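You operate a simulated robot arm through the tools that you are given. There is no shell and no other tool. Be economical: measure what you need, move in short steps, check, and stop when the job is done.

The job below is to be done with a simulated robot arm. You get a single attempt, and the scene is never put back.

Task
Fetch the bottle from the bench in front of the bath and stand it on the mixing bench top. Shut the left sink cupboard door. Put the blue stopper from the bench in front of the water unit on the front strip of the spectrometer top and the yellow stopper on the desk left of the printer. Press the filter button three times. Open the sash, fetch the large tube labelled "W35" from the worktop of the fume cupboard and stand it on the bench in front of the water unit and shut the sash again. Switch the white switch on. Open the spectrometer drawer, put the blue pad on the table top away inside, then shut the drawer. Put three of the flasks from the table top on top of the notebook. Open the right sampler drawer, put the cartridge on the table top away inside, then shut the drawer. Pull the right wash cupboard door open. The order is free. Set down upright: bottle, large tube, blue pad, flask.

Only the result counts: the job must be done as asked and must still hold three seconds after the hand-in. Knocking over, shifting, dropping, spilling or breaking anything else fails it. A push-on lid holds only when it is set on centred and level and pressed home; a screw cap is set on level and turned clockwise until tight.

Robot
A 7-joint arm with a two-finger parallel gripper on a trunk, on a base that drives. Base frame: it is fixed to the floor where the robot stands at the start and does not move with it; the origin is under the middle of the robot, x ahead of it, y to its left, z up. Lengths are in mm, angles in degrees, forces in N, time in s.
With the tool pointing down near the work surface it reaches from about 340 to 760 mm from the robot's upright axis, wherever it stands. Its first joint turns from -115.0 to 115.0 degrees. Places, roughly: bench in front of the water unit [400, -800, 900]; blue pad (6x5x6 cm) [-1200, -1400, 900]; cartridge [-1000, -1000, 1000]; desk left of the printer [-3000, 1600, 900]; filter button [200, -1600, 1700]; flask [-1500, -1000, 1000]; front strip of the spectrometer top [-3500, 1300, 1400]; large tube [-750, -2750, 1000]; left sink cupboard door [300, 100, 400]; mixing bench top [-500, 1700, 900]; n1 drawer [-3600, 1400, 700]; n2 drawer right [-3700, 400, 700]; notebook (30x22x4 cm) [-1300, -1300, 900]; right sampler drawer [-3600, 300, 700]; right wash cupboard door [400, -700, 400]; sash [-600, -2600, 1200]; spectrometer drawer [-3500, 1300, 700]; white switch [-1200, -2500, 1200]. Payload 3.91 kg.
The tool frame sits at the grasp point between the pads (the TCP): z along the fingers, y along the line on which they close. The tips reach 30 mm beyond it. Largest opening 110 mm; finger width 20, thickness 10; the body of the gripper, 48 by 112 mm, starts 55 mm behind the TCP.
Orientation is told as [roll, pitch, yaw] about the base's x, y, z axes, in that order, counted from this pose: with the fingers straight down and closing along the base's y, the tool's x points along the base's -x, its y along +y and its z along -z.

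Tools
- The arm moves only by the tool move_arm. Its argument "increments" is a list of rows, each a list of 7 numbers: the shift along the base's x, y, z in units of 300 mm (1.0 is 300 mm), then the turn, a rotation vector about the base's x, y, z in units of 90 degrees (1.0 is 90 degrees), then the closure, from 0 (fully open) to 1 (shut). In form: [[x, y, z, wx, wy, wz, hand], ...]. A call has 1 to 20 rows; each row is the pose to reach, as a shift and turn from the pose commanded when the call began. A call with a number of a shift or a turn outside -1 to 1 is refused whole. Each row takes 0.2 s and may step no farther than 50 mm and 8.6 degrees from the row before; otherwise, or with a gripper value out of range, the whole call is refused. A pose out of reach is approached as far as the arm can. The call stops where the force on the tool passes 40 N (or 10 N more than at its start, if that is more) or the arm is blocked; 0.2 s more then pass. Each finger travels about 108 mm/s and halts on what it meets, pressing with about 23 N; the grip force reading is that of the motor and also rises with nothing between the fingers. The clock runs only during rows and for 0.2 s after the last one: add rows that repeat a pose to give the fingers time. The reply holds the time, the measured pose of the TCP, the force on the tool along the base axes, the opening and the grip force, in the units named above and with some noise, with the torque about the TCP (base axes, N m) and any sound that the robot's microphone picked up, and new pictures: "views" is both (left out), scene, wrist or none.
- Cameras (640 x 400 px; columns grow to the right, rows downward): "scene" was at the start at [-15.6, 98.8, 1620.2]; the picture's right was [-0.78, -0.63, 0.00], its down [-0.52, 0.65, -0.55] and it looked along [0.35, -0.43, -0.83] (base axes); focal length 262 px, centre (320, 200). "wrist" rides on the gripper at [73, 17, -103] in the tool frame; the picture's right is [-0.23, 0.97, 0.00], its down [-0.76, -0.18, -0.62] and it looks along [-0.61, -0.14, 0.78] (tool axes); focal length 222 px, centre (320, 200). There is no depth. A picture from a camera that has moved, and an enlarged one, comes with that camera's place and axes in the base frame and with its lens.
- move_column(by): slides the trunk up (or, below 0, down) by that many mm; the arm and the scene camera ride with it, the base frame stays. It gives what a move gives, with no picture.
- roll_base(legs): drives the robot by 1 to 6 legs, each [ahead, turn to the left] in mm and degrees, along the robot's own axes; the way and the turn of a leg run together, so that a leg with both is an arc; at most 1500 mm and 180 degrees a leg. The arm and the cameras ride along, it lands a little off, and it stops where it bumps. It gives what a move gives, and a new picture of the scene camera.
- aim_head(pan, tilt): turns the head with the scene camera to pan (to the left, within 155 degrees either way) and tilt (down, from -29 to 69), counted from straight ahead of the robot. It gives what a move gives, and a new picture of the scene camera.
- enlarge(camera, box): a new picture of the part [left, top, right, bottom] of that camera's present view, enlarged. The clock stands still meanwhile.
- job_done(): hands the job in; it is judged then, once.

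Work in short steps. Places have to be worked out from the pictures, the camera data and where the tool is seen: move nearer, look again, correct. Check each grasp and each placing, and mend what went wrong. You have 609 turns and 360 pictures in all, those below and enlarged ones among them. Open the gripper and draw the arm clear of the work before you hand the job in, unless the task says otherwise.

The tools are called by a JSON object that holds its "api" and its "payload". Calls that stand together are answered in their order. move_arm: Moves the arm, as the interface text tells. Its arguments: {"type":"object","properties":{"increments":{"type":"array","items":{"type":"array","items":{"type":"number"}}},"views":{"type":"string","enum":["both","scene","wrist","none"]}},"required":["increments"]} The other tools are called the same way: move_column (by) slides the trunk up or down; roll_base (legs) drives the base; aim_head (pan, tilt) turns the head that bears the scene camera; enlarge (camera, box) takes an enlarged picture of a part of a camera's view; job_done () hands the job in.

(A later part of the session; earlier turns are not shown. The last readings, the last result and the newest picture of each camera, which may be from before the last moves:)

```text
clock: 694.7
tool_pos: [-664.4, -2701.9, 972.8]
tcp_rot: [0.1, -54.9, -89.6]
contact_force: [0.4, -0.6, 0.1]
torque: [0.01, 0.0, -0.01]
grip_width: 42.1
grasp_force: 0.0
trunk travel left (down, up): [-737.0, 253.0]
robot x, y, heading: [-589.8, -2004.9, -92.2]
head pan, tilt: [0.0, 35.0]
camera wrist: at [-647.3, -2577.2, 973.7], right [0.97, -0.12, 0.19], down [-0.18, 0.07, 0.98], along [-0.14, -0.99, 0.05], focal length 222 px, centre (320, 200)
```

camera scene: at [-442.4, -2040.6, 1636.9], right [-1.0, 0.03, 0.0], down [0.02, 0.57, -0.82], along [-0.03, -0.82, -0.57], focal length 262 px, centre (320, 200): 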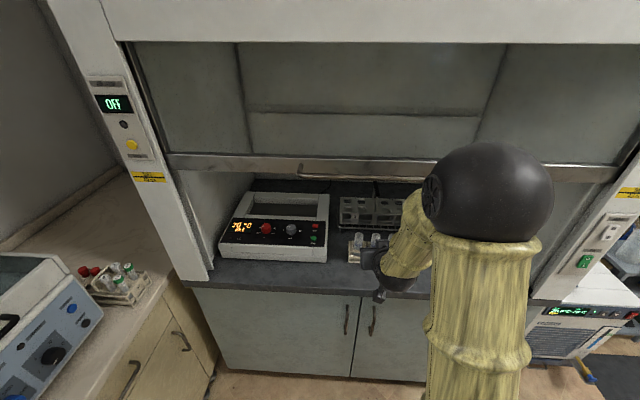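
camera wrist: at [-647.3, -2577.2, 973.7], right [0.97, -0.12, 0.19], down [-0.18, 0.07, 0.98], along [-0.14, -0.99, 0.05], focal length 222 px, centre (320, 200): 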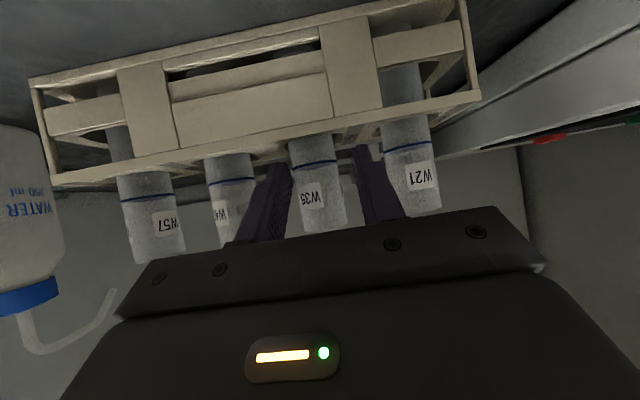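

Centred and level. Close, then lift with the trunk.

{"api": "move_arm", "payload": {"increments": [[0, 0, 0, 0, 0, 0, 0.75], [0, 0, 0, 0, 0, 0, 1], [0, 0, 0, 0, 0, 0, 1], [0, 0, 0, 0, 0, 0, 1]], "views": "none"}}

{"api": "move_column", "payload": {"by": 40}}

{"api": "move_arm", "payload": {"increments": [[0, 0, 0, 0, 0, 0, 1]], "views": "wrist"}}

```text
clock: 695.7
tool_pos: [-664.2, -2703.3, 971.7]
tcp_rot: [0.1, -55.0, -89.6]
contact_force: [-0.2, -0.4, -0.8]
torque: [0.0, 0.03, -0.02]
grip_width: 26.9
grasp_force: 22.9
trunk travel left (down, up): [-737.0, 253.0]
robot x, y, heading: [-595.4, -2009.0, -91.7]
head pan, tilt: [0.0, 35.0]
```

```text
clock: 696.6
tool_pos: [-663.8, -2702.1, 1013.4]
tcp_rot: [0.0, -54.8, -89.7]
contact_force: [0.0, 0.3, -0.8]
torque: [-0.02, -0.02, 0.02]
grip_width: 26.8
grasp_force: 23.1
trunk travel left (down, up): [-777.0, 213.0]
robot x, y, heading: [-596.4, -2008.3, -92.0]
head pan, tilt: [0.0, 35.0]
```

```text
clock: 697.0
tool_pos: [-664.0, -2703.0, 1012.8]
tcp_rot: [0.1, -54.9, -89.7]
contact_force: [0.1, -1.1, -1.1]
torque: [0.02, 0.0, 0.03]
grip_width: 26.5
grasp_force: 22.8
trunk travel left (down, up): [-777.0, 213.0]
robot x, y, heading: [-596.5, -2008.5, -92.0]
head pan, tilt: [0.0, 35.0]
camera wrist: at [-647.4, -2577.3, 1013.6], right [0.97, -0.13, 0.19], down [-0.18, 0.07, 0.98], along [-0.14, -0.99, 0.05], focal length 222 px, centre (320, 200)
```

wrist: 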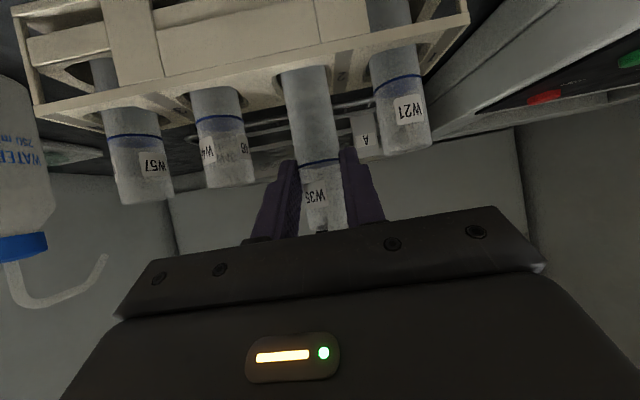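

No slip now. Lift further out of the rack.

{"api": "move_column", "payload": {"by": 70}}

{"api": "move_arm", "payload": {"increments": [[0, 0, 0, 0, 0, 0, 1]], "views": "both"}}

```text
clock: 698.0
tool_pos: [-664.3, -2702.2, 1083.2]
tcp_rot: [0.0, -54.8, -89.7]
contact_force: [0.7, -0.1, -1.2]
torque: [0.03, -0.02, 0.01]
grip_width: 26.5
grasp_force: 23.5
trunk travel left (down, up): [-847.0, 143.0]
robot x, y, heading: [-596.9, -2005.4, -92.1]
head pan, tilt: [0.0, 35.0]
```

```text
clock: 698.4
tool_pos: [-664.3, -2702.3, 1082.5]
tcp_rot: [0.0, -54.9, -89.8]
contact_force: [0.8, 0.1, 0.0]
torque: [0.06, 0.03, 0.01]
grip_width: 26.7
grasp_force: 23.6
trunk travel left (down, up): [-847.0, 143.0]
robot x, y, heading: [-596.0, -2007.2, -92.0]
head pan, tilt: [0.0, 35.0]
camera scene: at [-442.3, -2038.9, 1747.0], right [-1.0, 0.03, 0.0], down [0.02, 0.57, -0.82], along [-0.03, -0.82, -0.57], focal length 262 px, centre (320, 200)
camera wrist: at [-647.4, -2577.4, 1083.6], right [0.97, -0.13, 0.19], down [-0.18, 0.07, 0.98], along [-0.14, -0.99, 0.05], focal length 222 px, centre (320, 200)
```

scene: 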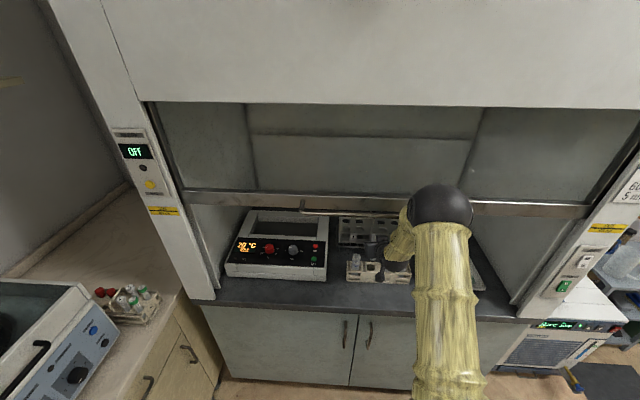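
wrist: 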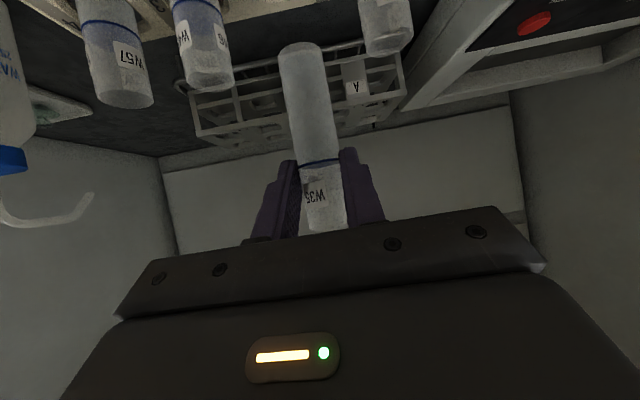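

Tube is clear of the rack and held firmly. Back out and drive to the bench in front of the water unit.

{"api": "roll_base", "payload": {"legs": [[-300, 0], [0, 167]]}}

{"api": "roll_base", "payload": {"legs": [[880, 0], [0, -80]]}}

{"api": "aim_head", "payload": {"pan": -10, "tilt": 45}}

```text
clock: 707.1
tool_pos: [-289.3, -1074.6, 1083.1]
tcp_rot: [0.0, -55.0, 71.2]
contact_force: [0.0, 0.0, 0.2]
torque: [-0.04, 0.0, -0.02]
grip_width: 26.5
grasp_force: 22.9
trunk travel left (down, up): [-847.0, 143.0]
robot x, y, heading: [-580.9, -1713.8, 69.1]
head pan, tilt: [0.0, 35.0]
camera scene: at [-716.0, -1628.5, 1747.0], right [0.93, -0.36, 0.0], down [-0.2, -0.54, -0.82], along [0.29, 0.77, -0.57], focal length 262 px, centre (320, 200)
```

scene: 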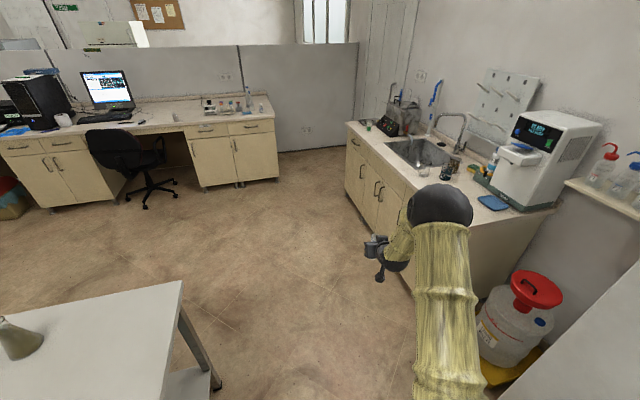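

```text
clock: 715.1
tool_pos: [417.9, -1014.7, 1082.4]
tcp_rot: [0.1, -54.9, -5.9]
contact_force: [1.4, 0.0, -0.5]
torque: [0.0, -0.01, 0.0]
grip_width: 26.5
grasp_force: 23.1
trunk travel left (down, up): [-847.0, 143.0]
robot x, y, heading: [-265.5, -871.2, -8.1]
head pan, tilt: [0.0, 35.0]
camera scene: at [-217.7, -722.5, 1747.0], right [-0.14, -0.99, 0.0], down [-0.57, 0.08, -0.82], along [0.81, -0.12, -0.57], focal length 262 px, centre (320, 200)
```

scene: 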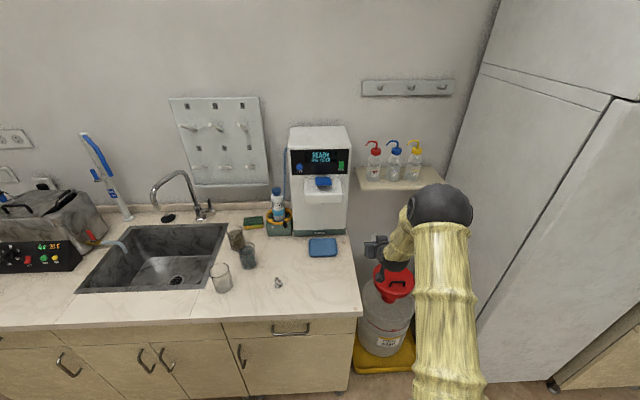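

```text
clock: 715.9
tool_pos: [418.6, -1015.7, 1082.7]
tcp_rot: [-0.1, -54.7, -6.0]
contact_force: [0.0, -0.2, -0.7]
torque: [0.0, 0.04, 0.02]
grip_width: 26.7
grasp_force: 22.8
trunk travel left (down, up): [-847.0, 143.0]
robot x, y, heading: [-268.0, -873.4, -8.2]
head pan, tilt: [-10.0, 45.0]
camera scene: at [-227.6, -735.0, 1732.2], right [-0.31, -0.95, 0.0], down [-0.67, 0.22, -0.71], along [0.67, -0.22, -0.71], focal length 262 px, centre (320, 200)
```

scene: 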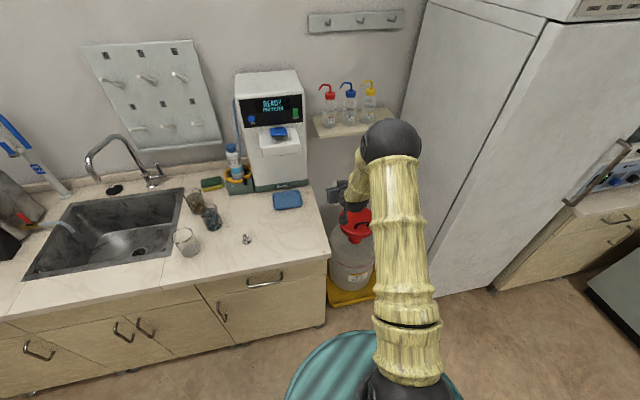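

Move the tube left over the bench to (400,-820).

{"api": "move_arm", "payload": {"increments": [[-0.01, 0.13, 0, 0, 0, 0, 1], [-0.02, 0.26, 0, 0, 0, 0, 1], [-0.03, 0.39, 0, 0, 0, 0, 1], [-0.04, 0.52, 0, 0, 0, 0, 1], [-0.05, 0.65, 0, 0, 0, 0, 1]], "views": "both"}}

```text
clock: 717.1
tool_pos: [402.1, -818.5, 1081.1]
tcp_rot: [-0.1, -54.9, -5.9]
contact_force: [-0.6, 0.5, 0.0]
torque: [0.02, 0.0, 0.0]
grip_width: 26.6
grasp_force: 22.7
trunk travel left (down, up): [-847.0, 143.0]
robot x, y, heading: [-270.2, -867.5, -8.0]
head pan, tilt: [-10.0, 45.0]
camera scene: at [-227.7, -733.1, 1732.0], right [-0.31, -0.95, 0.0], down [-0.67, 0.22, -0.71], along [0.67, -0.22, -0.71], focal length 262 px, centre (320, 200)
camera wrist: at [279.2, -789.0, 1083.1], right [0.23, 0.96, 0.18], down [-0.09, -0.17, 0.98], along [0.97, -0.24, 0.05], focal length 222 px, centre (320, 200)
```

scene: 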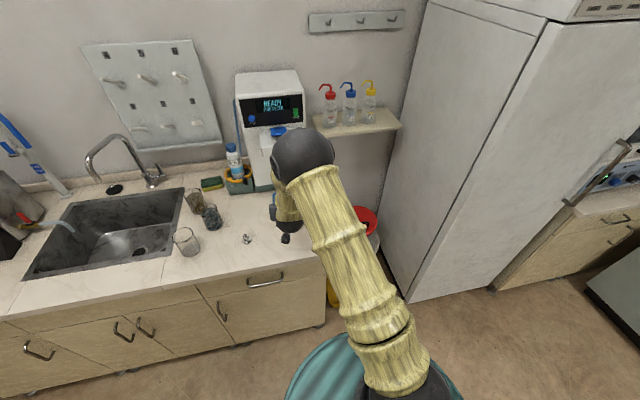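
wrist: 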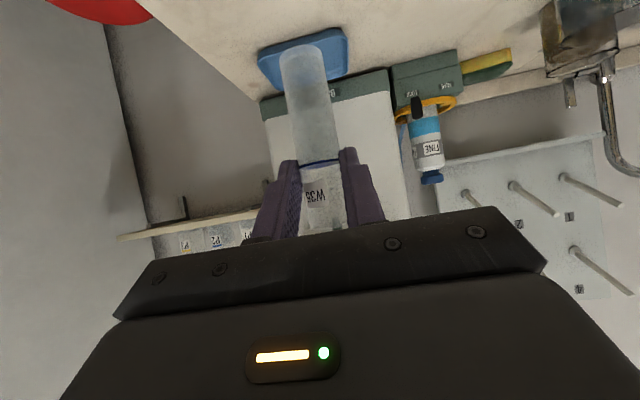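

Lower fast to ~z 985, then gently until contact.

{"api": "move_arm", "payload": {"increments": [[0, 0, -0.15, 0, 0, 0, 1], [0, 0, -0.27, 0, 0, 0, 1], [0, 0, -0.3, 0, 0, 0, 1], [0, 0, -0.32, 0, 0, 0, 1]], "views": "wrist"}}

```text
clock: 718.1
tool_pos: [401.5, -819.8, 984.6]
tcp_rot: [0.1, -54.8, -5.8]
contact_force: [-1.1, 0.3, -0.6]
torque: [-0.04, 0.01, 0.01]
grip_width: 26.5
grasp_force: 22.8
trunk travel left (down, up): [-847.0, 143.0]
robot x, y, heading: [-270.4, -872.6, -8.3]
head pan, tilt: [-10.0, 45.0]
camera wrist: at [280.3, -791.6, 986.0], right [0.23, 0.96, 0.19], down [-0.09, -0.17, 0.98], along [0.97, -0.24, 0.05], focal length 222 px, centre (320, 200)
```

wrist: 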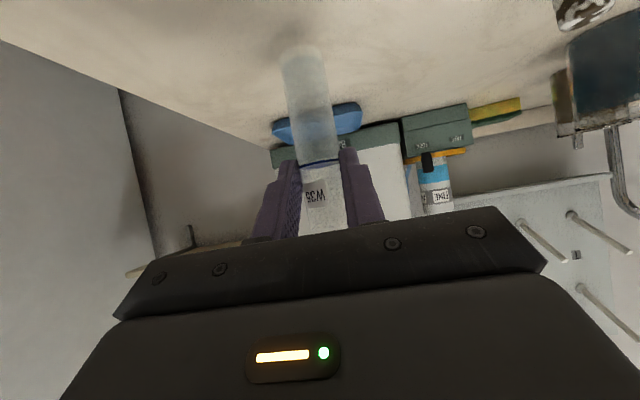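

{"api": "move_arm", "payload": {"increments": [[0, 0, -0.015, 0, 0, 0, 1], [0, 0, -0.03, 0, 0, 0, 1], [0, 0, -0.045, 0, 0, 0, 1], [0, 0, -0.055, 0, 0, 0, 1], [0, 0, -0.055, 0, 0, 0, 1]], "views": "none"}}

```text
clock: 719.3
tool_pos: [401.8, -820.0, 970.2]
tcp_rot: [0.0, -54.9, -6.0]
contact_force: [0.5, 0.2, -1.7]
torque: [0.0, 0.03, 0.02]
grip_width: 26.2
grasp_force: 23.4
trunk travel left (down, up): [-847.0, 143.0]
robot x, y, heading: [-270.8, -868.3, -8.0]
head pan, tilt: [-10.0, 45.0]
```

{"api": "move_arm", "payload": {"increments": [[0, 0, -0.012, 0, 0, 0, 1], [0, 0, -0.024, 0, 0, 0, 1], [0, 0, -0.036, 0, 0, 0, 1], [0, 0, -0.036, 0, 0, 0, 1]], "views": "none"}}

```text
clock: 720.3
tool_pos: [400.6, -820.3, 961.7]
tcp_rot: [0.0, -55.1, -5.9]
contact_force: [4.2, 0.3, 23.2]
torque: [-0.03, -0.69, -0.01]
grip_width: 26.7
grasp_force: 23.1
trunk travel left (down, up): [-847.0, 143.0]
robot x, y, heading: [-264.6, -873.3, -8.0]
head pan, tilt: [-10.0, 45.0]
```

Contact. Relax slightly and open gently.

{"api": "move_arm", "payload": {"increments": [[0, 0, 0.006, 0, 0, 0, 1], [0, 0, 0.006, 0, 0, 0, 0.74], [0, 0, 0.006, 0, 0, 0, 0.7], [0, 0, 0.006, 0, 0, 0, 0.62], [0, 0, 0.006, 0, 0, 0, 0.55], [0, 0, 0.006, 0, 0, 0, 0.55]], "views": "wrist"}}

```text
clock: 721.7
tool_pos: [402.0, -819.0, 961.2]
tcp_rot: [0.0, -54.9, -6.0]
contact_force: [-0.1, 0.4, 0.2]
torque: [0.02, -0.03, 0.02]
grip_width: 49.5
grasp_force: 0.1
trunk travel left (down, up): [-847.0, 143.0]
robot x, y, heading: [-267.2, -873.7, -8.0]
head pan, tilt: [-10.0, 45.0]
camera wrist: at [278.7, -791.2, 962.5], right [0.23, 0.96, 0.19], down [-0.09, -0.17, 0.98], along [0.97, -0.24, 0.05], focal length 222 px, centre (320, 200)
```

wrist: 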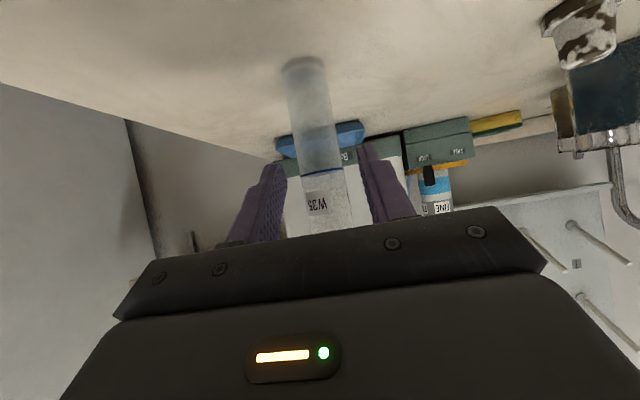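

Tube stands on its own. Retreat along the tool axis.

{"api": "move_arm", "payload": {"increments": [[-0.08, 0.008, 0.056, 0, 0, 0, 0.5], [-0.18, 0.018, 0.126, 0, 0, 0, 0.5], [-0.3, 0.03, 0.2, 0, 0, 0, 0.5], [-0.42, 0.042, 0.25, 0, 0, 0, 0.5]], "views": "both"}}

```text
clock: 722.7
tool_pos: [275.0, -808.1, 1037.9]
tcp_rot: [0.1, -54.9, -5.7]
contact_force: [-0.2, 0.4, 0.0]
torque: [0.04, -0.02, 0.02]
grip_width: 54.9
grasp_force: 0.0
trunk travel left (down, up): [-847.0, 143.0]
robot x, y, heading: [-267.2, -868.1, -8.2]
head pan, tilt: [-10.0, 45.0]
camera scene: at [-228.5, -734.7, 1732.1], right [-0.31, -0.95, 0.0], down [-0.67, 0.22, -0.71], along [0.67, -0.22, -0.71], focal length 262 px, centre (320, 200)
camera wrist: at [151.8, -779.5, 1037.8], right [0.23, 0.96, 0.19], down [-0.09, -0.17, 0.98], along [0.97, -0.24, 0.05], focal length 222 px, centre (320, 200)
```

scene: 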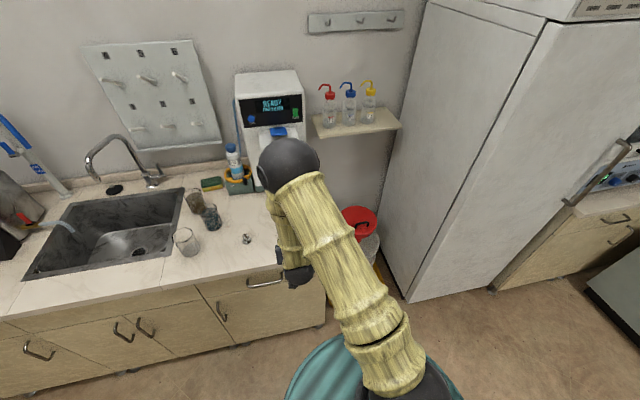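
wrist: 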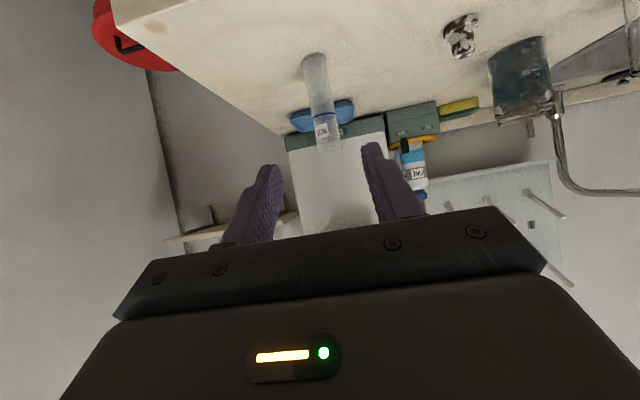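

Tube is standing. Next: back to the fume cupboard to shut the sash and press the switch.

{"api": "roll_base", "payload": {"legs": [[-40, 0], [0, 78], [-860, 0]]}}

{"api": "roll_base", "payload": {"legs": [[0, -160]]}}

{"api": "move_arm", "payload": {"increments": [[0, 0, 0.05, -0.09, 0, 0, 0.8], [0, 0, 0.1, -0.18, 0, 0, 1], [0, 0, 0.15, -0.27, 0, 0, 1], [0, 0, 0.2, -0.36, 0, 0, 1], [0, 0, 0.25, -0.39, 0, 0, 1]], "views": "scene"}}

```text
clock: 731.0
tool_pos: [-539.6, -1105.3, 1036.9]
tcp_rot: [0.0, -54.8, 71.3]
contact_force: [-0.2, 0.9, -0.3]
torque: [0.03, 0.0, 0.01]
grip_width: 55.0
grasp_force: 0.1
trunk travel left (down, up): [-847.0, 143.0]
robot x, y, heading: [-600.6, -1649.1, 69.1]
head pan, tilt: [-10.0, 45.0]
camera scene: at [-722.4, -1578.6, 1732.2], right [0.86, -0.51, 0.0], down [-0.36, -0.61, -0.71], along [0.36, 0.61, -0.71], focal length 262 px, centre (320, 200)
```

scene: 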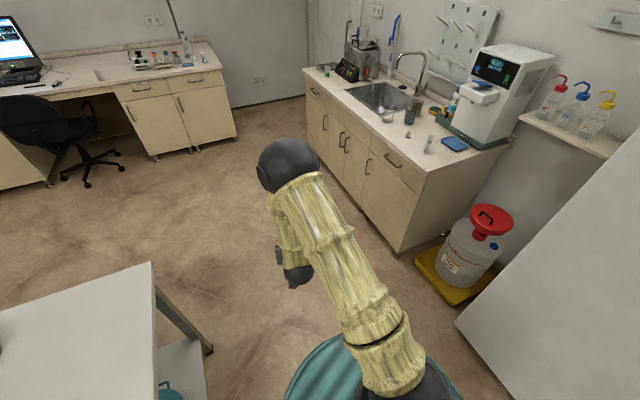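

```text
clock: 737.7
tool_pos: [-423.6, -2165.6, 1036.1]
tcp_rot: [0.0, -54.9, -83.7]
contact_force: [-0.5, 0.5, -0.8]
torque: [-0.02, -0.02, 0.0]
grip_width: 55.0
grasp_force: 0.0
trunk travel left (down, up): [-847.0, 143.0]
robot x, y, heading: [-596.8, -1646.4, -85.9]
head pan, tilt: [-10.0, 45.0]
camera scene: at [-459.2, -1657.4, 1732.2], right [-0.99, 0.1, 0.0], down [0.07, 0.7, -0.71], along [-0.07, -0.7, -0.71], focal length 262 px, centre (320, 200)
```

scene: 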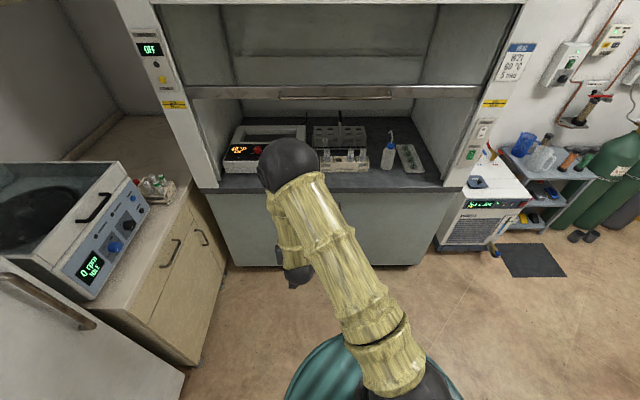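

```text
clock: 738.9
tool_pos: [-424.9, -2164.5, 1111.1]
tcp_rot: [-88.9, -86.4, 4.1]
contact_force: [0.7, 0.9, -0.5]
torque: [0.03, -0.04, 0.03]
grip_width: 0.0
grasp_force: 22.4
trunk travel left (down, up): [-847.0, 143.0]
robot x, y, heading: [-596.1, -1645.2, -86.2]
head pan, tilt: [-10.0, 45.0]
camera scene: at [-459.3, -1656.9, 1732.2], right [-0.99, 0.1, 0.0], down [0.07, 0.7, -0.71], along [-0.07, -0.7, -0.71], focal length 262 px, centre (320, 200)
```

scene: 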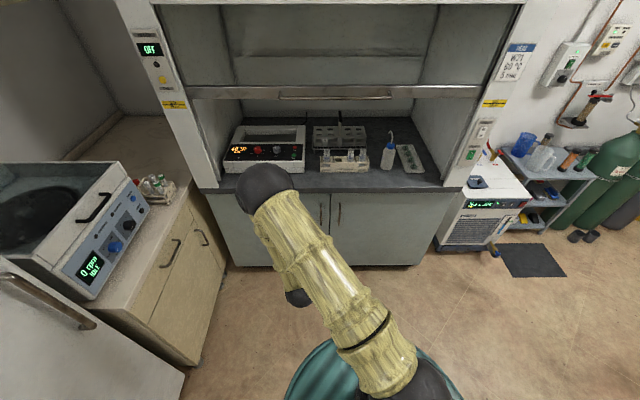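

Raise the tool to z≈1395, centre it on the bar, and drive ahead.

{"api": "move_arm", "payload": {"increments": [[-0.06, -0.02, 0.14, 0, 0, 0, 1], [-0.12, -0.04, 0.28, 0, 0, 0, 1], [-0.18, -0.06, 0.42, 0, 0, 0, 1], [-0.24, -0.08, 0.56, 0, 0, 0, 1], [-0.3, -0.1, 0.7, 0, 0, 0, 1], [-0.36, -0.12, 0.84, 0, 0, 0, 1], [-0.42, -0.14, 0.95, 0, 0, 0, 1]], "views": "none"}}

{"api": "roll_base", "payload": {"legs": [[300, -4]]}}

{"api": "aim_head", "payload": {"pan": 0, "tilt": 35}}

```text
clock: 740.5
tool_pos: [-551.0, -2206.8, 1396.0]
tcp_rot: [-86.3, -86.4, 1.4]
contact_force: [-0.6, -0.1, 0.7]
torque: [0.0, 0.0, 0.01]
grip_width: 0.1
grasp_force: 23.3
trunk travel left (down, up): [-847.0, 143.0]
robot x, y, heading: [-597.0, -1647.9, -86.2]
head pan, tilt: [-10.0, 45.0]
```

```text
clock: 742.6
tool_pos: [-573.2, -2515.3, 1394.3]
tcp_rot: [-86.1, -86.5, -2.2]
contact_force: [-1.1, -0.1, 0.1]
torque: [0.0, -0.03, -0.01]
grip_width: 0.0
grasp_force: 23.4
trunk travel left (down, up): [-847.0, 143.0]
robot x, y, heading: [-586.6, -1953.0, -89.5]
head pan, tilt: [-10.0, 45.0]
camera scene: at [-447.8, -1970.8, 1732.2], right [-0.99, 0.16, 0.0], down [0.12, 0.7, -0.71], along [-0.12, -0.7, -0.71], focal length 262 px, centre (320, 200)
```

scene: 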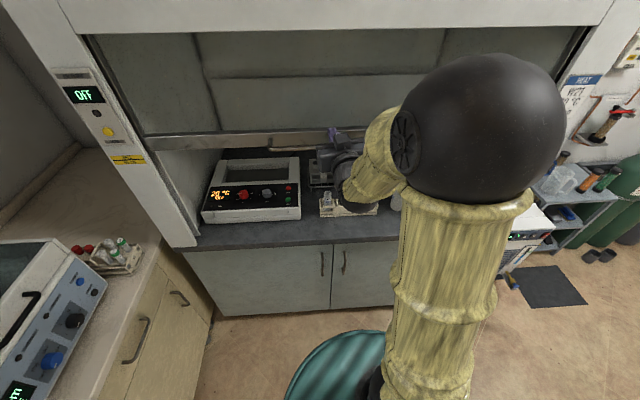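

```text
clock: 743.3
tool_pos: [-571.5, -2514.2, 1395.0]
tcp_rot: [-86.8, -86.4, -1.4]
contact_force: [0.2, 0.5, -0.1]
torque: [0.0, -0.02, -0.03]
grip_width: 0.0
grasp_force: 22.9
trunk travel left (down, up): [-847.0, 143.0]
robot x, y, heading: [-588.3, -1951.0, -89.6]
head pan, tilt: [0.0, 35.0]
camera scene: at [-433.7, -1977.3, 1747.0], right [-1.0, -0.01, 0.0], down [-0.01, 0.57, -0.82], along [0.01, -0.82, -0.57], focal length 262 px, centre (320, 200)
```

scene: 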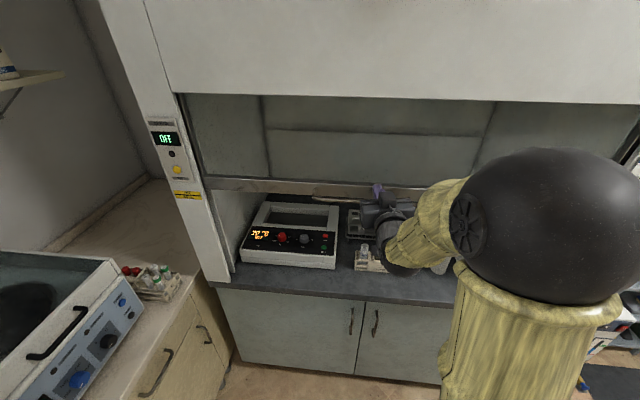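

Advance over the bar (tips ≈ y -2586), then press the sash down with the trunk.

{"api": "move_arm", "payload": {"increments": [[0, -0.08, 0, 0, 0, 0, 1], [0, -0.14, 0, 0, 0, 0, 1]], "views": "none"}}

{"api": "move_column", "payload": {"by": -70}}

{"api": "aim_head", "payload": {"pan": 5, "tilt": 40}}

```text
clock: 743.9
tool_pos: [-571.8, -2556.9, 1394.7]
tcp_rot: [-86.3, -86.4, -2.0]
contact_force: [-0.2, 0.4, 0.6]
torque: [-0.01, 0.0, 0.0]
grip_width: 0.0
grasp_force: 23.2
trunk travel left (down, up): [-847.0, 143.0]
robot x, y, heading: [-587.9, -1952.2, -89.3]
head pan, tilt: [0.0, 35.0]
```

```text
clock: 745.0
tool_pos: [-572.4, -2555.7, 1324.2]
tcp_rot: [-84.8, -86.4, -3.4]
contact_force: [-0.1, 0.1, -0.1]
torque: [0.04, 0.0, 0.0]
grip_width: 0.1
grasp_force: 23.0
trunk travel left (down, up): [-777.0, 213.0]
robot x, y, heading: [-587.2, -1951.7, -89.3]
head pan, tilt: [0.0, 35.0]
```

```text
clock: 745.6
tool_pos: [-572.6, -2555.9, 1325.8]
tcp_rot: [-86.6, -86.5, -1.6]
contact_force: [0.5, 1.1, 0.8]
torque: [0.02, -0.01, -0.01]
grip_width: 0.0
grasp_force: 22.7
trunk travel left (down, up): [-777.0, 213.0]
robot x, y, heading: [-586.1, -1950.9, -89.5]
head pan, tilt: [5.0, 40.0]
camera scene: at [-426.2, -1974.0, 1669.5], right [-1.0, -0.1, 0.0], down [-0.06, 0.64, -0.77], along [0.07, -0.76, -0.64], focal length 262 px, centre (320, 200)
```

scene: 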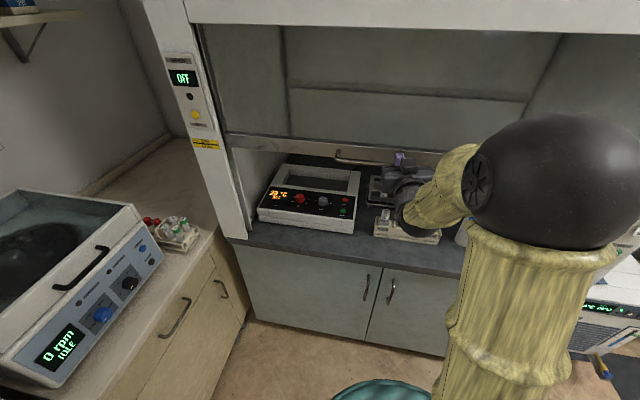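

The bar seems to follow (z≈1309). Continue pushing down.

{"api": "move_column", "payload": {"by": -150}}

{"api": "aim_head", "payload": {"pan": 5, "tilt": 42}}

```text
clock: 747.4
tool_pos: [-572.2, -2555.6, 1173.5]
tcp_rot: [-84.5, -86.3, -3.8]
contact_force: [-0.5, 0.2, 0.2]
torque: [-0.02, -0.02, 0.03]
grip_width: 0.1
grasp_force: 22.9
trunk travel left (down, up): [-627.0, 363.0]
robot x, y, heading: [-587.9, -1952.0, -89.4]
head pan, tilt: [5.0, 40.0]
```

```text
clock: 748.0
tool_pos: [-571.8, -2557.0, 1175.0]
tcp_rot: [-86.4, -86.4, -1.7]
contact_force: [0.6, 1.2, 0.0]
torque: [0.01, 0.04, 0.02]
grip_width: 0.0
grasp_force: 23.0
trunk travel left (down, up): [-627.0, 363.0]
robot x, y, heading: [-586.5, -1952.9, -89.8]
head pan, tilt: [5.0, 42.0]
camera scene: at [-426.3, -1972.6, 1516.5], right [-1.0, -0.1, 0.0], down [-0.07, 0.67, -0.74], along [0.07, -0.74, -0.67], focal length 262 px, centre (320, 200)
```

scene: 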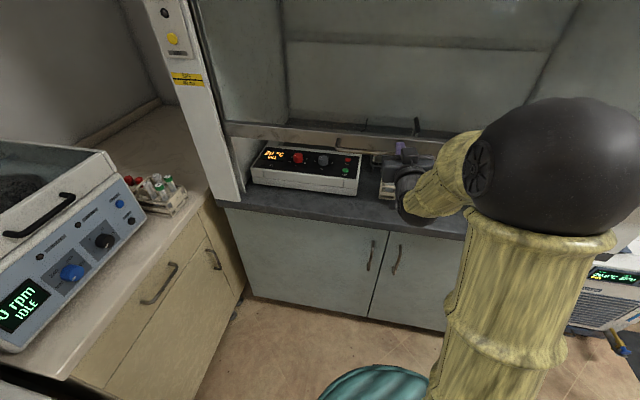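

The sash follows. Continue to the bottom.

{"api": "move_column", "payload": {"by": -190}}

{"api": "move_column", "payload": {"by": -35}}

{"api": "aim_head", "payload": {"pan": 0, "tilt": 40}}

```text
clock: 750.1
tool_pos: [-572.8, -2556.0, 984.8]
tcp_rot: [-84.7, -86.4, -3.4]
contact_force: [-0.4, -0.6, 0.9]
torque: [0.01, 0.01, 0.02]
grip_width: 0.0
grasp_force: 22.8
trunk travel left (down, up): [-437.0, 553.0]
robot x, y, heading: [-590.9, -1952.1, -89.6]
head pan, tilt: [5.0, 42.0]
```

```text
clock: 750.9
tool_pos: [-572.1, -2555.6, 949.5]
tcp_rot: [-84.0, -86.4, -4.2]
contact_force: [0.3, 0.1, -0.5]
torque: [-0.01, -0.06, -0.01]
grip_width: 0.1
grasp_force: 23.3
trunk travel left (down, up): [-402.0, 588.0]
robot x, y, heading: [-587.8, -1952.9, -89.5]
head pan, tilt: [5.0, 42.0]
```

```text
clock: 751.5
tool_pos: [-571.6, -2556.5, 950.0]
tcp_rot: [-86.7, -86.4, -1.7]
contact_force: [0.3, 0.6, 0.1]
torque: [0.03, 0.02, 0.02]
grip_width: 0.3
grasp_force: 23.3
trunk travel left (down, up): [-402.0, 588.0]
robot x, y, heading: [-587.3, -1950.4, -89.4]
head pan, tilt: [0.0, 40.0]
camera scene: at [-433.6, -1974.4, 1294.4], right [-1.0, -0.01, 0.0], down [-0.01, 0.64, -0.77], along [0.01, -0.77, -0.64], focal length 262 px, centre (320, 200)
```

scene: 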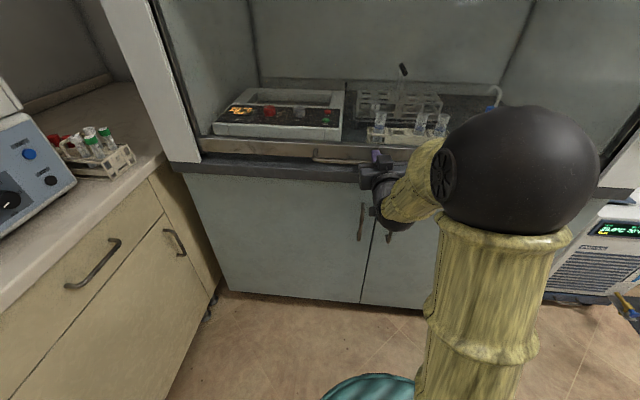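

Zoom in to check the sash bottom.

{"api": "enlarge", "payload": {"camera": "scene", "box": [180, 100, 420, 250]}}

{"api": "move_arm", "payload": {"increments": [[0, 0, 0, 0, 0, 0, 1]], "views": "wrist"}}

```text
2.67 times, centred on (300, 175) of scene
camera zoom: at [-433.6, -1974.4, 1294.4], right [-1.0, -0.01, 0.0], down [-0.01, 0.64, -0.77], along [0.01, -0.77, -0.64], focal length 698 px, centre (373, 267)
```

zoom: 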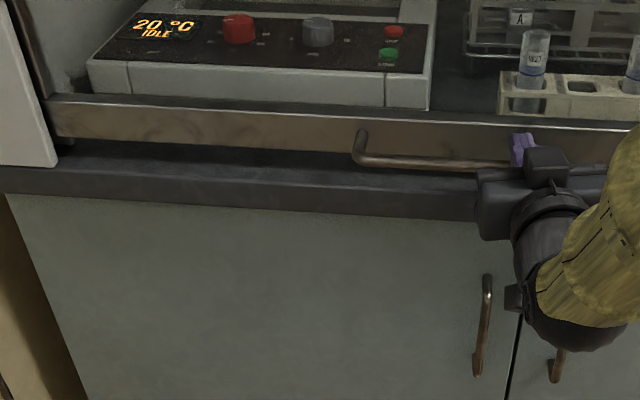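

```text
clock: 752.0
tool_pos: [-572.4, -2555.9, 951.5]
tcp_rot: [-86.8, -86.4, -1.3]
contact_force: [-0.5, 0.8, 0.1]
torque: [0.0, 0.05, 0.04]
grip_width: 0.0
grasp_force: 22.8
trunk travel left (down, up): [-402.0, 588.0]
robot x, y, heading: [-588.5, -1952.9, -89.1]
head pan, tilt: [0.0, 40.0]
camera wrist: at [-562.1, -2453.1, 878.2], right [0.99, 0.03, 0.17], down [-0.15, 0.62, 0.77], along [-0.08, -0.79, 0.61], focal length 222 px, centre (320, 200)
```

wrist: 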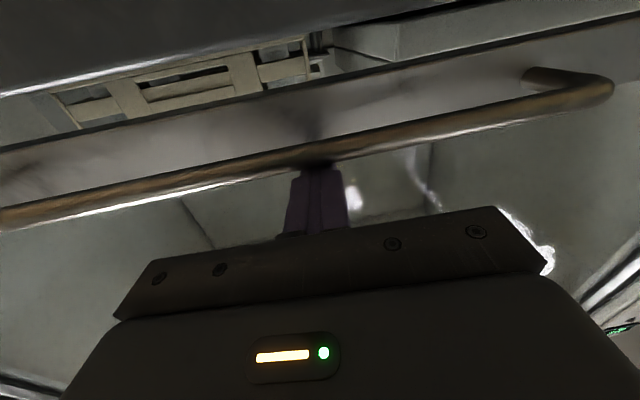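

The sash still has a small gap. Push further.

{"api": "move_column", "payload": {"by": -12}}

{"api": "move_column", "payload": {"by": -10}}

{"api": "move_arm", "payload": {"increments": [[0, 0, 0, 0, 0, 0, 1]], "views": "wrist"}}

```text
clock: 752.5
tool_pos: [-572.7, -2555.9, 942.5]
tcp_rot: [-92.2, -86.5, 3.9]
contact_force: [0.4, -5.4, 14.5]
torque: [-0.19, -0.03, 0.0]
grip_width: 0.0
grasp_force: 22.7
trunk travel left (down, up): [-390.0, 600.0]
robot x, y, heading: [-584.5, -1954.4, -89.3]
head pan, tilt: [0.0, 40.0]
```

```text
clock: 753.0
tool_pos: [-572.7, -2557.0, 941.0]
tcp_rot: [-110.1, -86.2, 21.7]
contact_force: [0.1, 3.2, 6.9]
torque: [0.02, -0.05, 0.01]
grip_width: 0.0
grasp_force: 22.9
trunk travel left (down, up): [-383.0, 607.0]
robot x, y, heading: [-585.9, -1950.2, -89.0]
head pan, tilt: [0.0, 40.0]
stopped: the force on the tool passed its limit (the readings are from after the stop); the commanded pose is now the measured one
```

```text
clock: 753.4
tool_pos: [-572.2, -2557.3, 942.3]
tcp_rot: [-109.1, -86.2, 20.8]
contact_force: [0.1, 2.4, 8.5]
torque: [-0.06, -0.02, 0.06]
grip_width: 0.3
grasp_force: 22.4
trunk travel left (down, up): [-383.0, 607.0]
robot x, y, heading: [-585.6, -1954.6, -89.5]
head pan, tilt: [0.0, 40.0]
camera wrist: at [-562.1, -2455.5, 866.1], right [0.99, 0.03, 0.17], down [-0.15, 0.64, 0.76], along [-0.08, -0.77, 0.63], focal length 222 px, centre (320, 200)
```

wrist: 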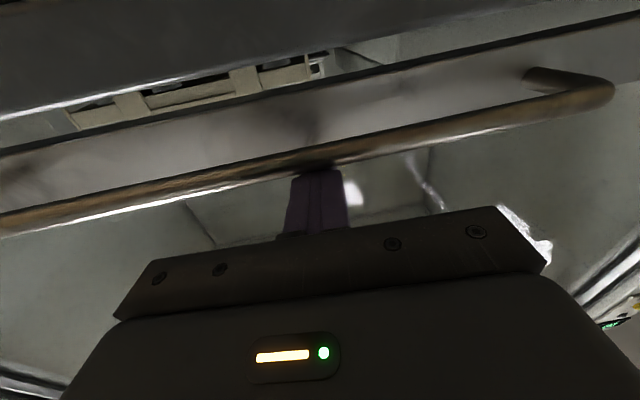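

The sash is at its bottom stop. Withdraw, raise and reposition for the white switch.

{"api": "move_column", "payload": {"by": 30}}

{"api": "roll_base", "payload": {"legs": [[-220, 0]]}}

{"api": "move_column", "payload": {"by": 200}}

{"api": "roll_base", "payload": {"legs": [[0, -45], [220, 0], [0, 40]]}}

{"api": "aim_head", "payload": {"pan": 0, "tilt": 30}}

```text
clock: 754.1
tool_pos: [-572.0, -2558.2, 968.8]
tcp_rot: [-105.9, -86.3, 17.7]
contact_force: [0.1, 0.2, 0.4]
torque: [-0.02, 0.04, 0.0]
grip_width: 0.0
grasp_force: 22.7
trunk travel left (down, up): [-413.0, 577.0]
robot x, y, heading: [-587.1, -1949.4, -89.6]
head pan, tilt: [0.0, 40.0]
```

```text
clock: 755.9
tool_pos: [-570.9, -2331.4, 969.5]
tcp_rot: [-106.5, -86.3, 18.8]
contact_force: [0.7, 0.5, 0.5]
torque: [-0.03, -0.03, 0.04]
grip_width: 0.0
grasp_force: 22.9
trunk travel left (down, up): [-413.0, 577.0]
robot x, y, heading: [-590.0, -1730.4, -89.1]
head pan, tilt: [0.0, 40.0]
camera scene: at [-436.6, -1747.4, 1305.6], right [-1.0, -0.02, 0.0], down [-0.01, 0.64, -0.77], along [0.01, -0.77, -0.64], focal length 262 px, centre (320, 200)
```

scene: 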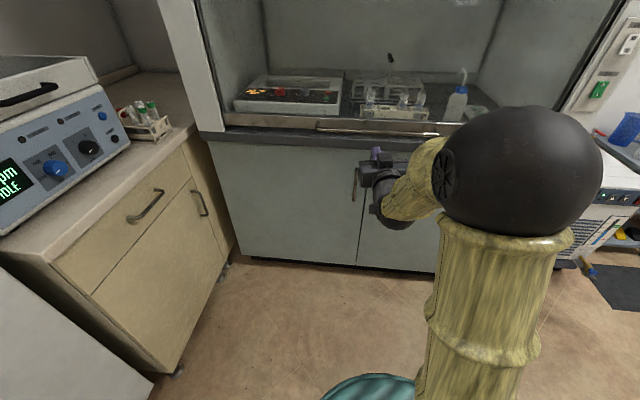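

```text
clock: 758.0
tool_pos: [-571.3, -2332.2, 1170.0]
tcp_rot: [-106.5, -86.3, 18.5]
contact_force: [-0.1, 0.8, 0.1]
torque: [0.01, 0.01, 0.02]
grip_width: 0.0
grasp_force: 23.0
trunk travel left (down, up): [-613.0, 377.0]
robot x, y, heading: [-589.9, -1726.2, -89.1]
head pan, tilt: [0.0, 40.0]
```

```text
clock: 763.6
tool_pos: [-765.9, -2494.5, 1170.1]
tcp_rot: [-106.5, -86.3, 14.7]
contact_force: [0.5, -0.8, 0.0]
torque: [-0.01, 0.01, 0.01]
grip_width: 0.2
grasp_force: 23.1
trunk travel left (down, up): [-613.0, 377.0]
robot x, y, heading: [-742.2, -1892.7, -92.7]
head pan, tilt: [0.0, 40.0]
camera scene: at [-590.8, -1922.1, 1505.5], right [-1.0, 0.05, 0.0], down [0.03, 0.64, -0.77], along [-0.04, -0.77, -0.64], focal length 262 px, centre (320, 200)
```

scene: 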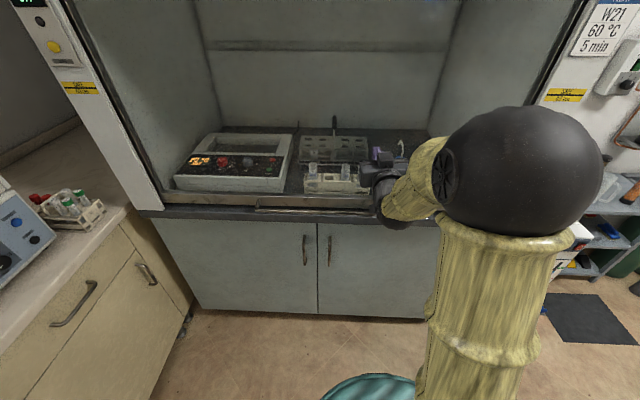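

```text
clock: 764.3
tool_pos: [-765.5, -2494.2, 1170.0]
tcp_rot: [-106.5, -86.3, 14.6]
contact_force: [-0.2, -0.6, -0.3]
torque: [-0.03, -0.01, -0.01]
grip_width: 0.0
grasp_force: 22.7
trunk travel left (down, up): [-613.0, 377.0]
robot x, y, heading: [-742.3, -1891.8, -92.8]
head pan, tilt: [0.0, 30.0]
camera scene: at [-591.1, -1927.5, 1520.8], right [-1.0, 0.05, 0.0], down [0.03, 0.5, -0.87], along [-0.04, -0.86, -0.5], focal length 262 px, centre (320, 200)
```

scene: 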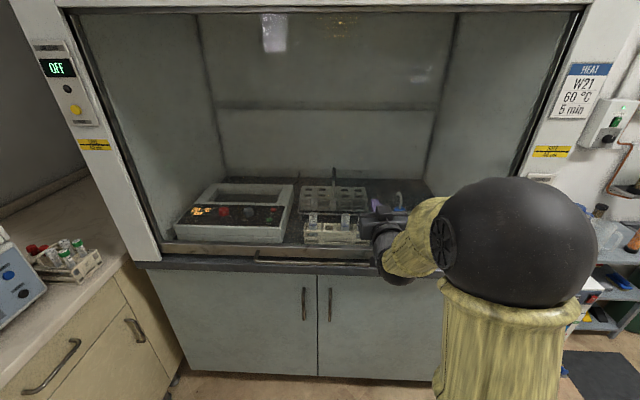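

Swing the tool right toward the switch, keeping clear of the front frame.

{"api": "move_arm", "payload": {"increments": [[-0.06, 0.1, 0, 0, 0, 0, 1], [-0.18, 0.16, 0, 0, 0, 0, 1], [-0.32, 0.18, 0, 0, 0, 0, 1], [-0.46, 0.18, 0, 0, 0, 0, 1], [-0.6, 0.18, 0, 0, 0, 0, 1], [-0.74, 0.18, 0, 0, 0, 0, 1], [-0.88, 0.18, 0, 0, 0, 0, 1], [-1, 0.18, 0, 0, 0, 0, 1]], "views": "both"}}

```text
clock: 766.1
tool_pos: [-1068.3, -2438.5, 1168.5]
tcp_rot: [-106.4, -86.3, 14.5]
contact_force: [0.3, -1.4, 0.2]
torque: [0.0, 0.0, 0.0]
grip_width: 0.0
grasp_force: 22.7
trunk travel left (down, up): [-613.0, 377.0]
robot x, y, heading: [-743.5, -1890.9, -93.0]
head pan, tilt: [0.0, 30.0]
camera scene: at [-591.9, -1927.6, 1521.0], right [-1.0, 0.05, 0.0], down [0.03, 0.5, -0.87], along [-0.04, -0.86, -0.5], focal length 262 px, centre (320, 200)
camera wrist: at [-1051.9, -2337.9, 1093.5], right [0.99, -0.03, 0.17], down [-0.11, 0.64, 0.76], along [-0.13, -0.77, 0.63], focal length 222 px, centre (320, 200)
```

scene: 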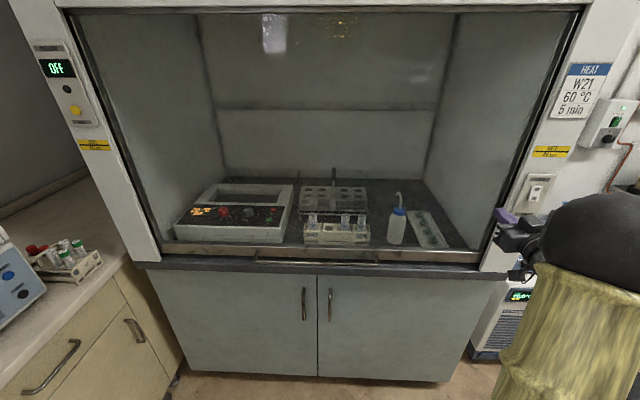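
wrist: 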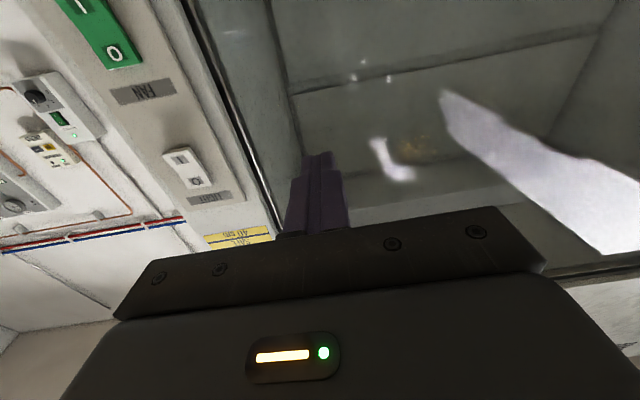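

Enlarge the switch in both views.

{"api": "enlarge", "payload": {"camera": "scene", "box": [500, 150, 580, 230]}}

{"api": "enlarge", "payload": {"camera": "wrist", "box": [130, 130, 250, 220]}}

```text
5.00 times, centred on (540, 190) of scene
camera zoom: at [-591.9, -1927.6, 1521.0], right [-1.0, 0.05, 0.0], down [0.03, 0.5, -0.87], along [-0.04, -0.86, -0.5], focal length 1308 px, centre (-780, 250)
```

zoom: 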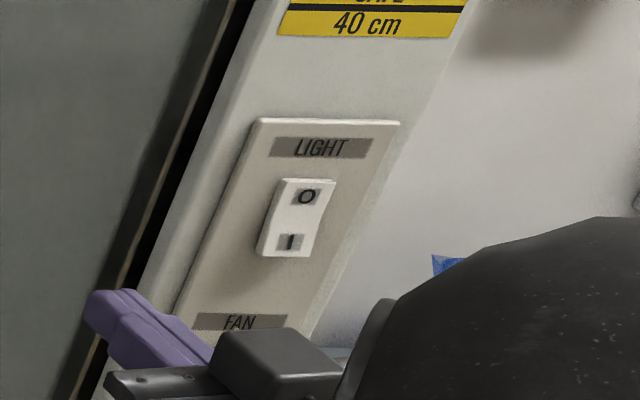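

```text
4.44 times, centred on (190, 175) of wrist
camera zoom: at [-1051.9, -2337.9, 1093.5], right [0.99, -0.03, 0.17], down [-0.11, 0.64, 0.76], along [-0.13, -0.77, 0.63], focal length 987 px, centre (898, 311)
```

zoom: 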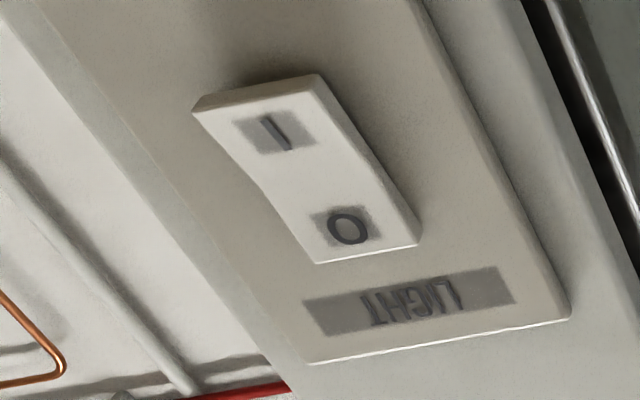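

'|' half is at ≈(-1199,-2510,1171). Align the fingertip in front of it.

{"api": "move_arm", "payload": {"increments": [[-0.14, 0, 0.005, 0, 0, 0, 1], [-0.28, 0, 0.01, 0, 0, 0, 1], [-0.43, 0, 0.015, 0, 0, 0, 1], [-0.43, -0.03, 0.015, 0, 0, 0, 1]], "views": "wrist"}}

{"api": "enlarge", "payload": {"camera": "wrist", "box": [240, 100, 400, 220]}}

```text
clock: 767.1
tool_pos: [-1196.2, -2450.7, 1172.9]
tcp_rot: [-107.3, -86.3, 15.1]
contact_force: [-0.3, -0.1, -0.1]
torque: [-0.01, 0.0, 0.02]
grip_width: 0.0
grasp_force: 23.3
trunk travel left (down, up): [-613.0, 377.0]
robot x, y, heading: [-745.1, -1894.9, -92.8]
head pan, tilt: [0.0, 30.0]
camera wrist: at [-1179.7, -2350.2, 1098.5], right [0.99, -0.03, 0.17], down [-0.11, 0.64, 0.76], along [-0.13, -0.77, 0.63], focal length 222 px, centre (320, 200)
```

wrist: 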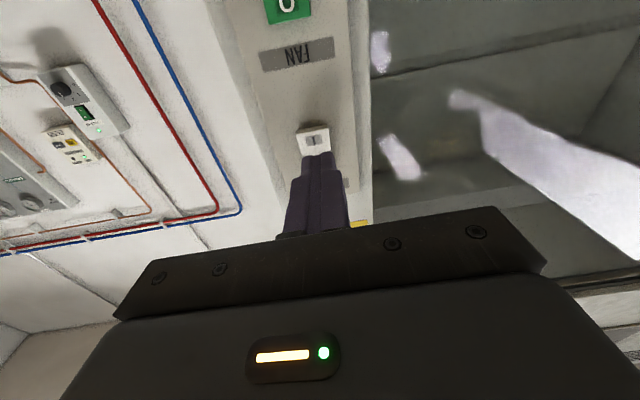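

```text
3.33 times, centred on (320, 160) of wrist
camera zoom: at [-1179.7, -2350.2, 1098.5], right [0.99, -0.03, 0.17], down [-0.11, 0.64, 0.76], along [-0.13, -0.77, 0.63], focal length 740 px, centre (320, 333)
```

zoom: 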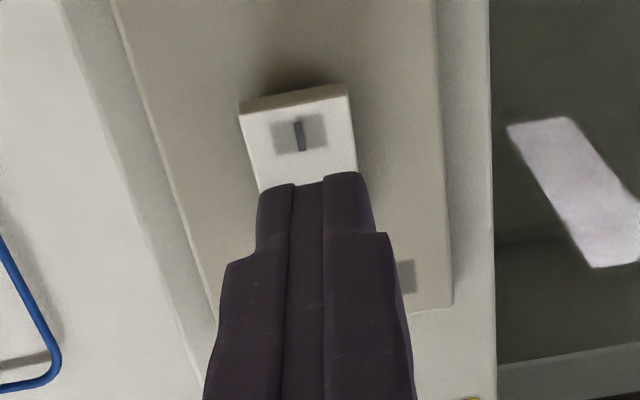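

Adjust x −5, z −4 and press forward in small steps.

{"api": "move_arm", "payload": {"increments": [[-0.018, -0.03, -0.015, 0, 0, 0, 1], [-0.018, -0.07, -0.015, 0, 0, 0, 1], [-0.018, -0.09, -0.015, 0, 0, 0, 1], [-0.018, -0.105, -0.015, 0, 0, 0, 1]], "views": "none"}}

```text
clock: 768.1
tool_pos: [-1200.7, -2482.5, 1169.5]
tcp_rot: [-106.2, -86.3, 14.5]
contact_force: [0.0, 0.1, 0.8]
torque: [-0.04, 0.02, 0.03]
grip_width: 0.2
grasp_force: 22.8
trunk travel left (down, up): [-613.0, 377.0]
robot x, y, heading: [-739.2, -1888.7, -93.2]
head pan, tilt: [0.0, 30.0]
```

{"api": "move_arm", "payload": {"increments": [[0, -0.015, 0, 0, 0, 0, 1], [0, -0.03, 0, 0, 0, 0, 1], [0, -0.045, 0, 0, 0, 0, 1]], "views": "wrist"}}

```text
clock: 768.9
tool_pos: [-1201.1, -2487.1, 1168.6]
tcp_rot: [-102.7, -86.2, 10.7]
contact_force: [12.3, 23.0, -0.5]
torque: [-0.18, 0.11, 0.1]
grip_width: 0.0
grasp_force: 23.1
trunk travel left (down, up): [-613.0, 377.0]
robot x, y, heading: [-741.8, -1886.8, -93.2]
head pan, tilt: [0.0, 30.0]
heard: click
stopped in row 3: the force on the tool passed its limit (the readings are from after the stop); the commanded pose is now the measured one
camera wrist: at [-1184.5, -2385.3, 1095.7], right [0.99, -0.03, 0.16], down [-0.11, 0.64, 0.76], along [-0.13, -0.77, 0.63], focal length 222 px, centre (320, 200)
```

wrist: 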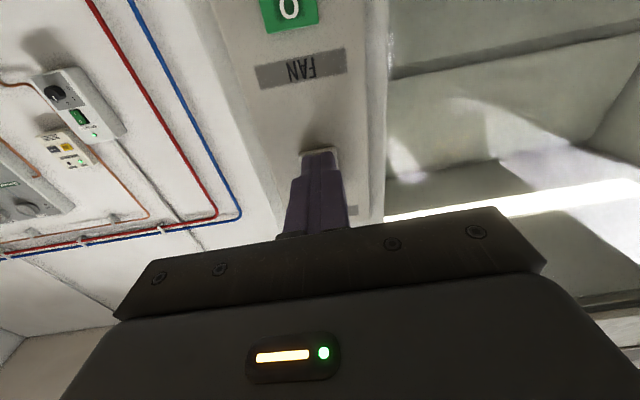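

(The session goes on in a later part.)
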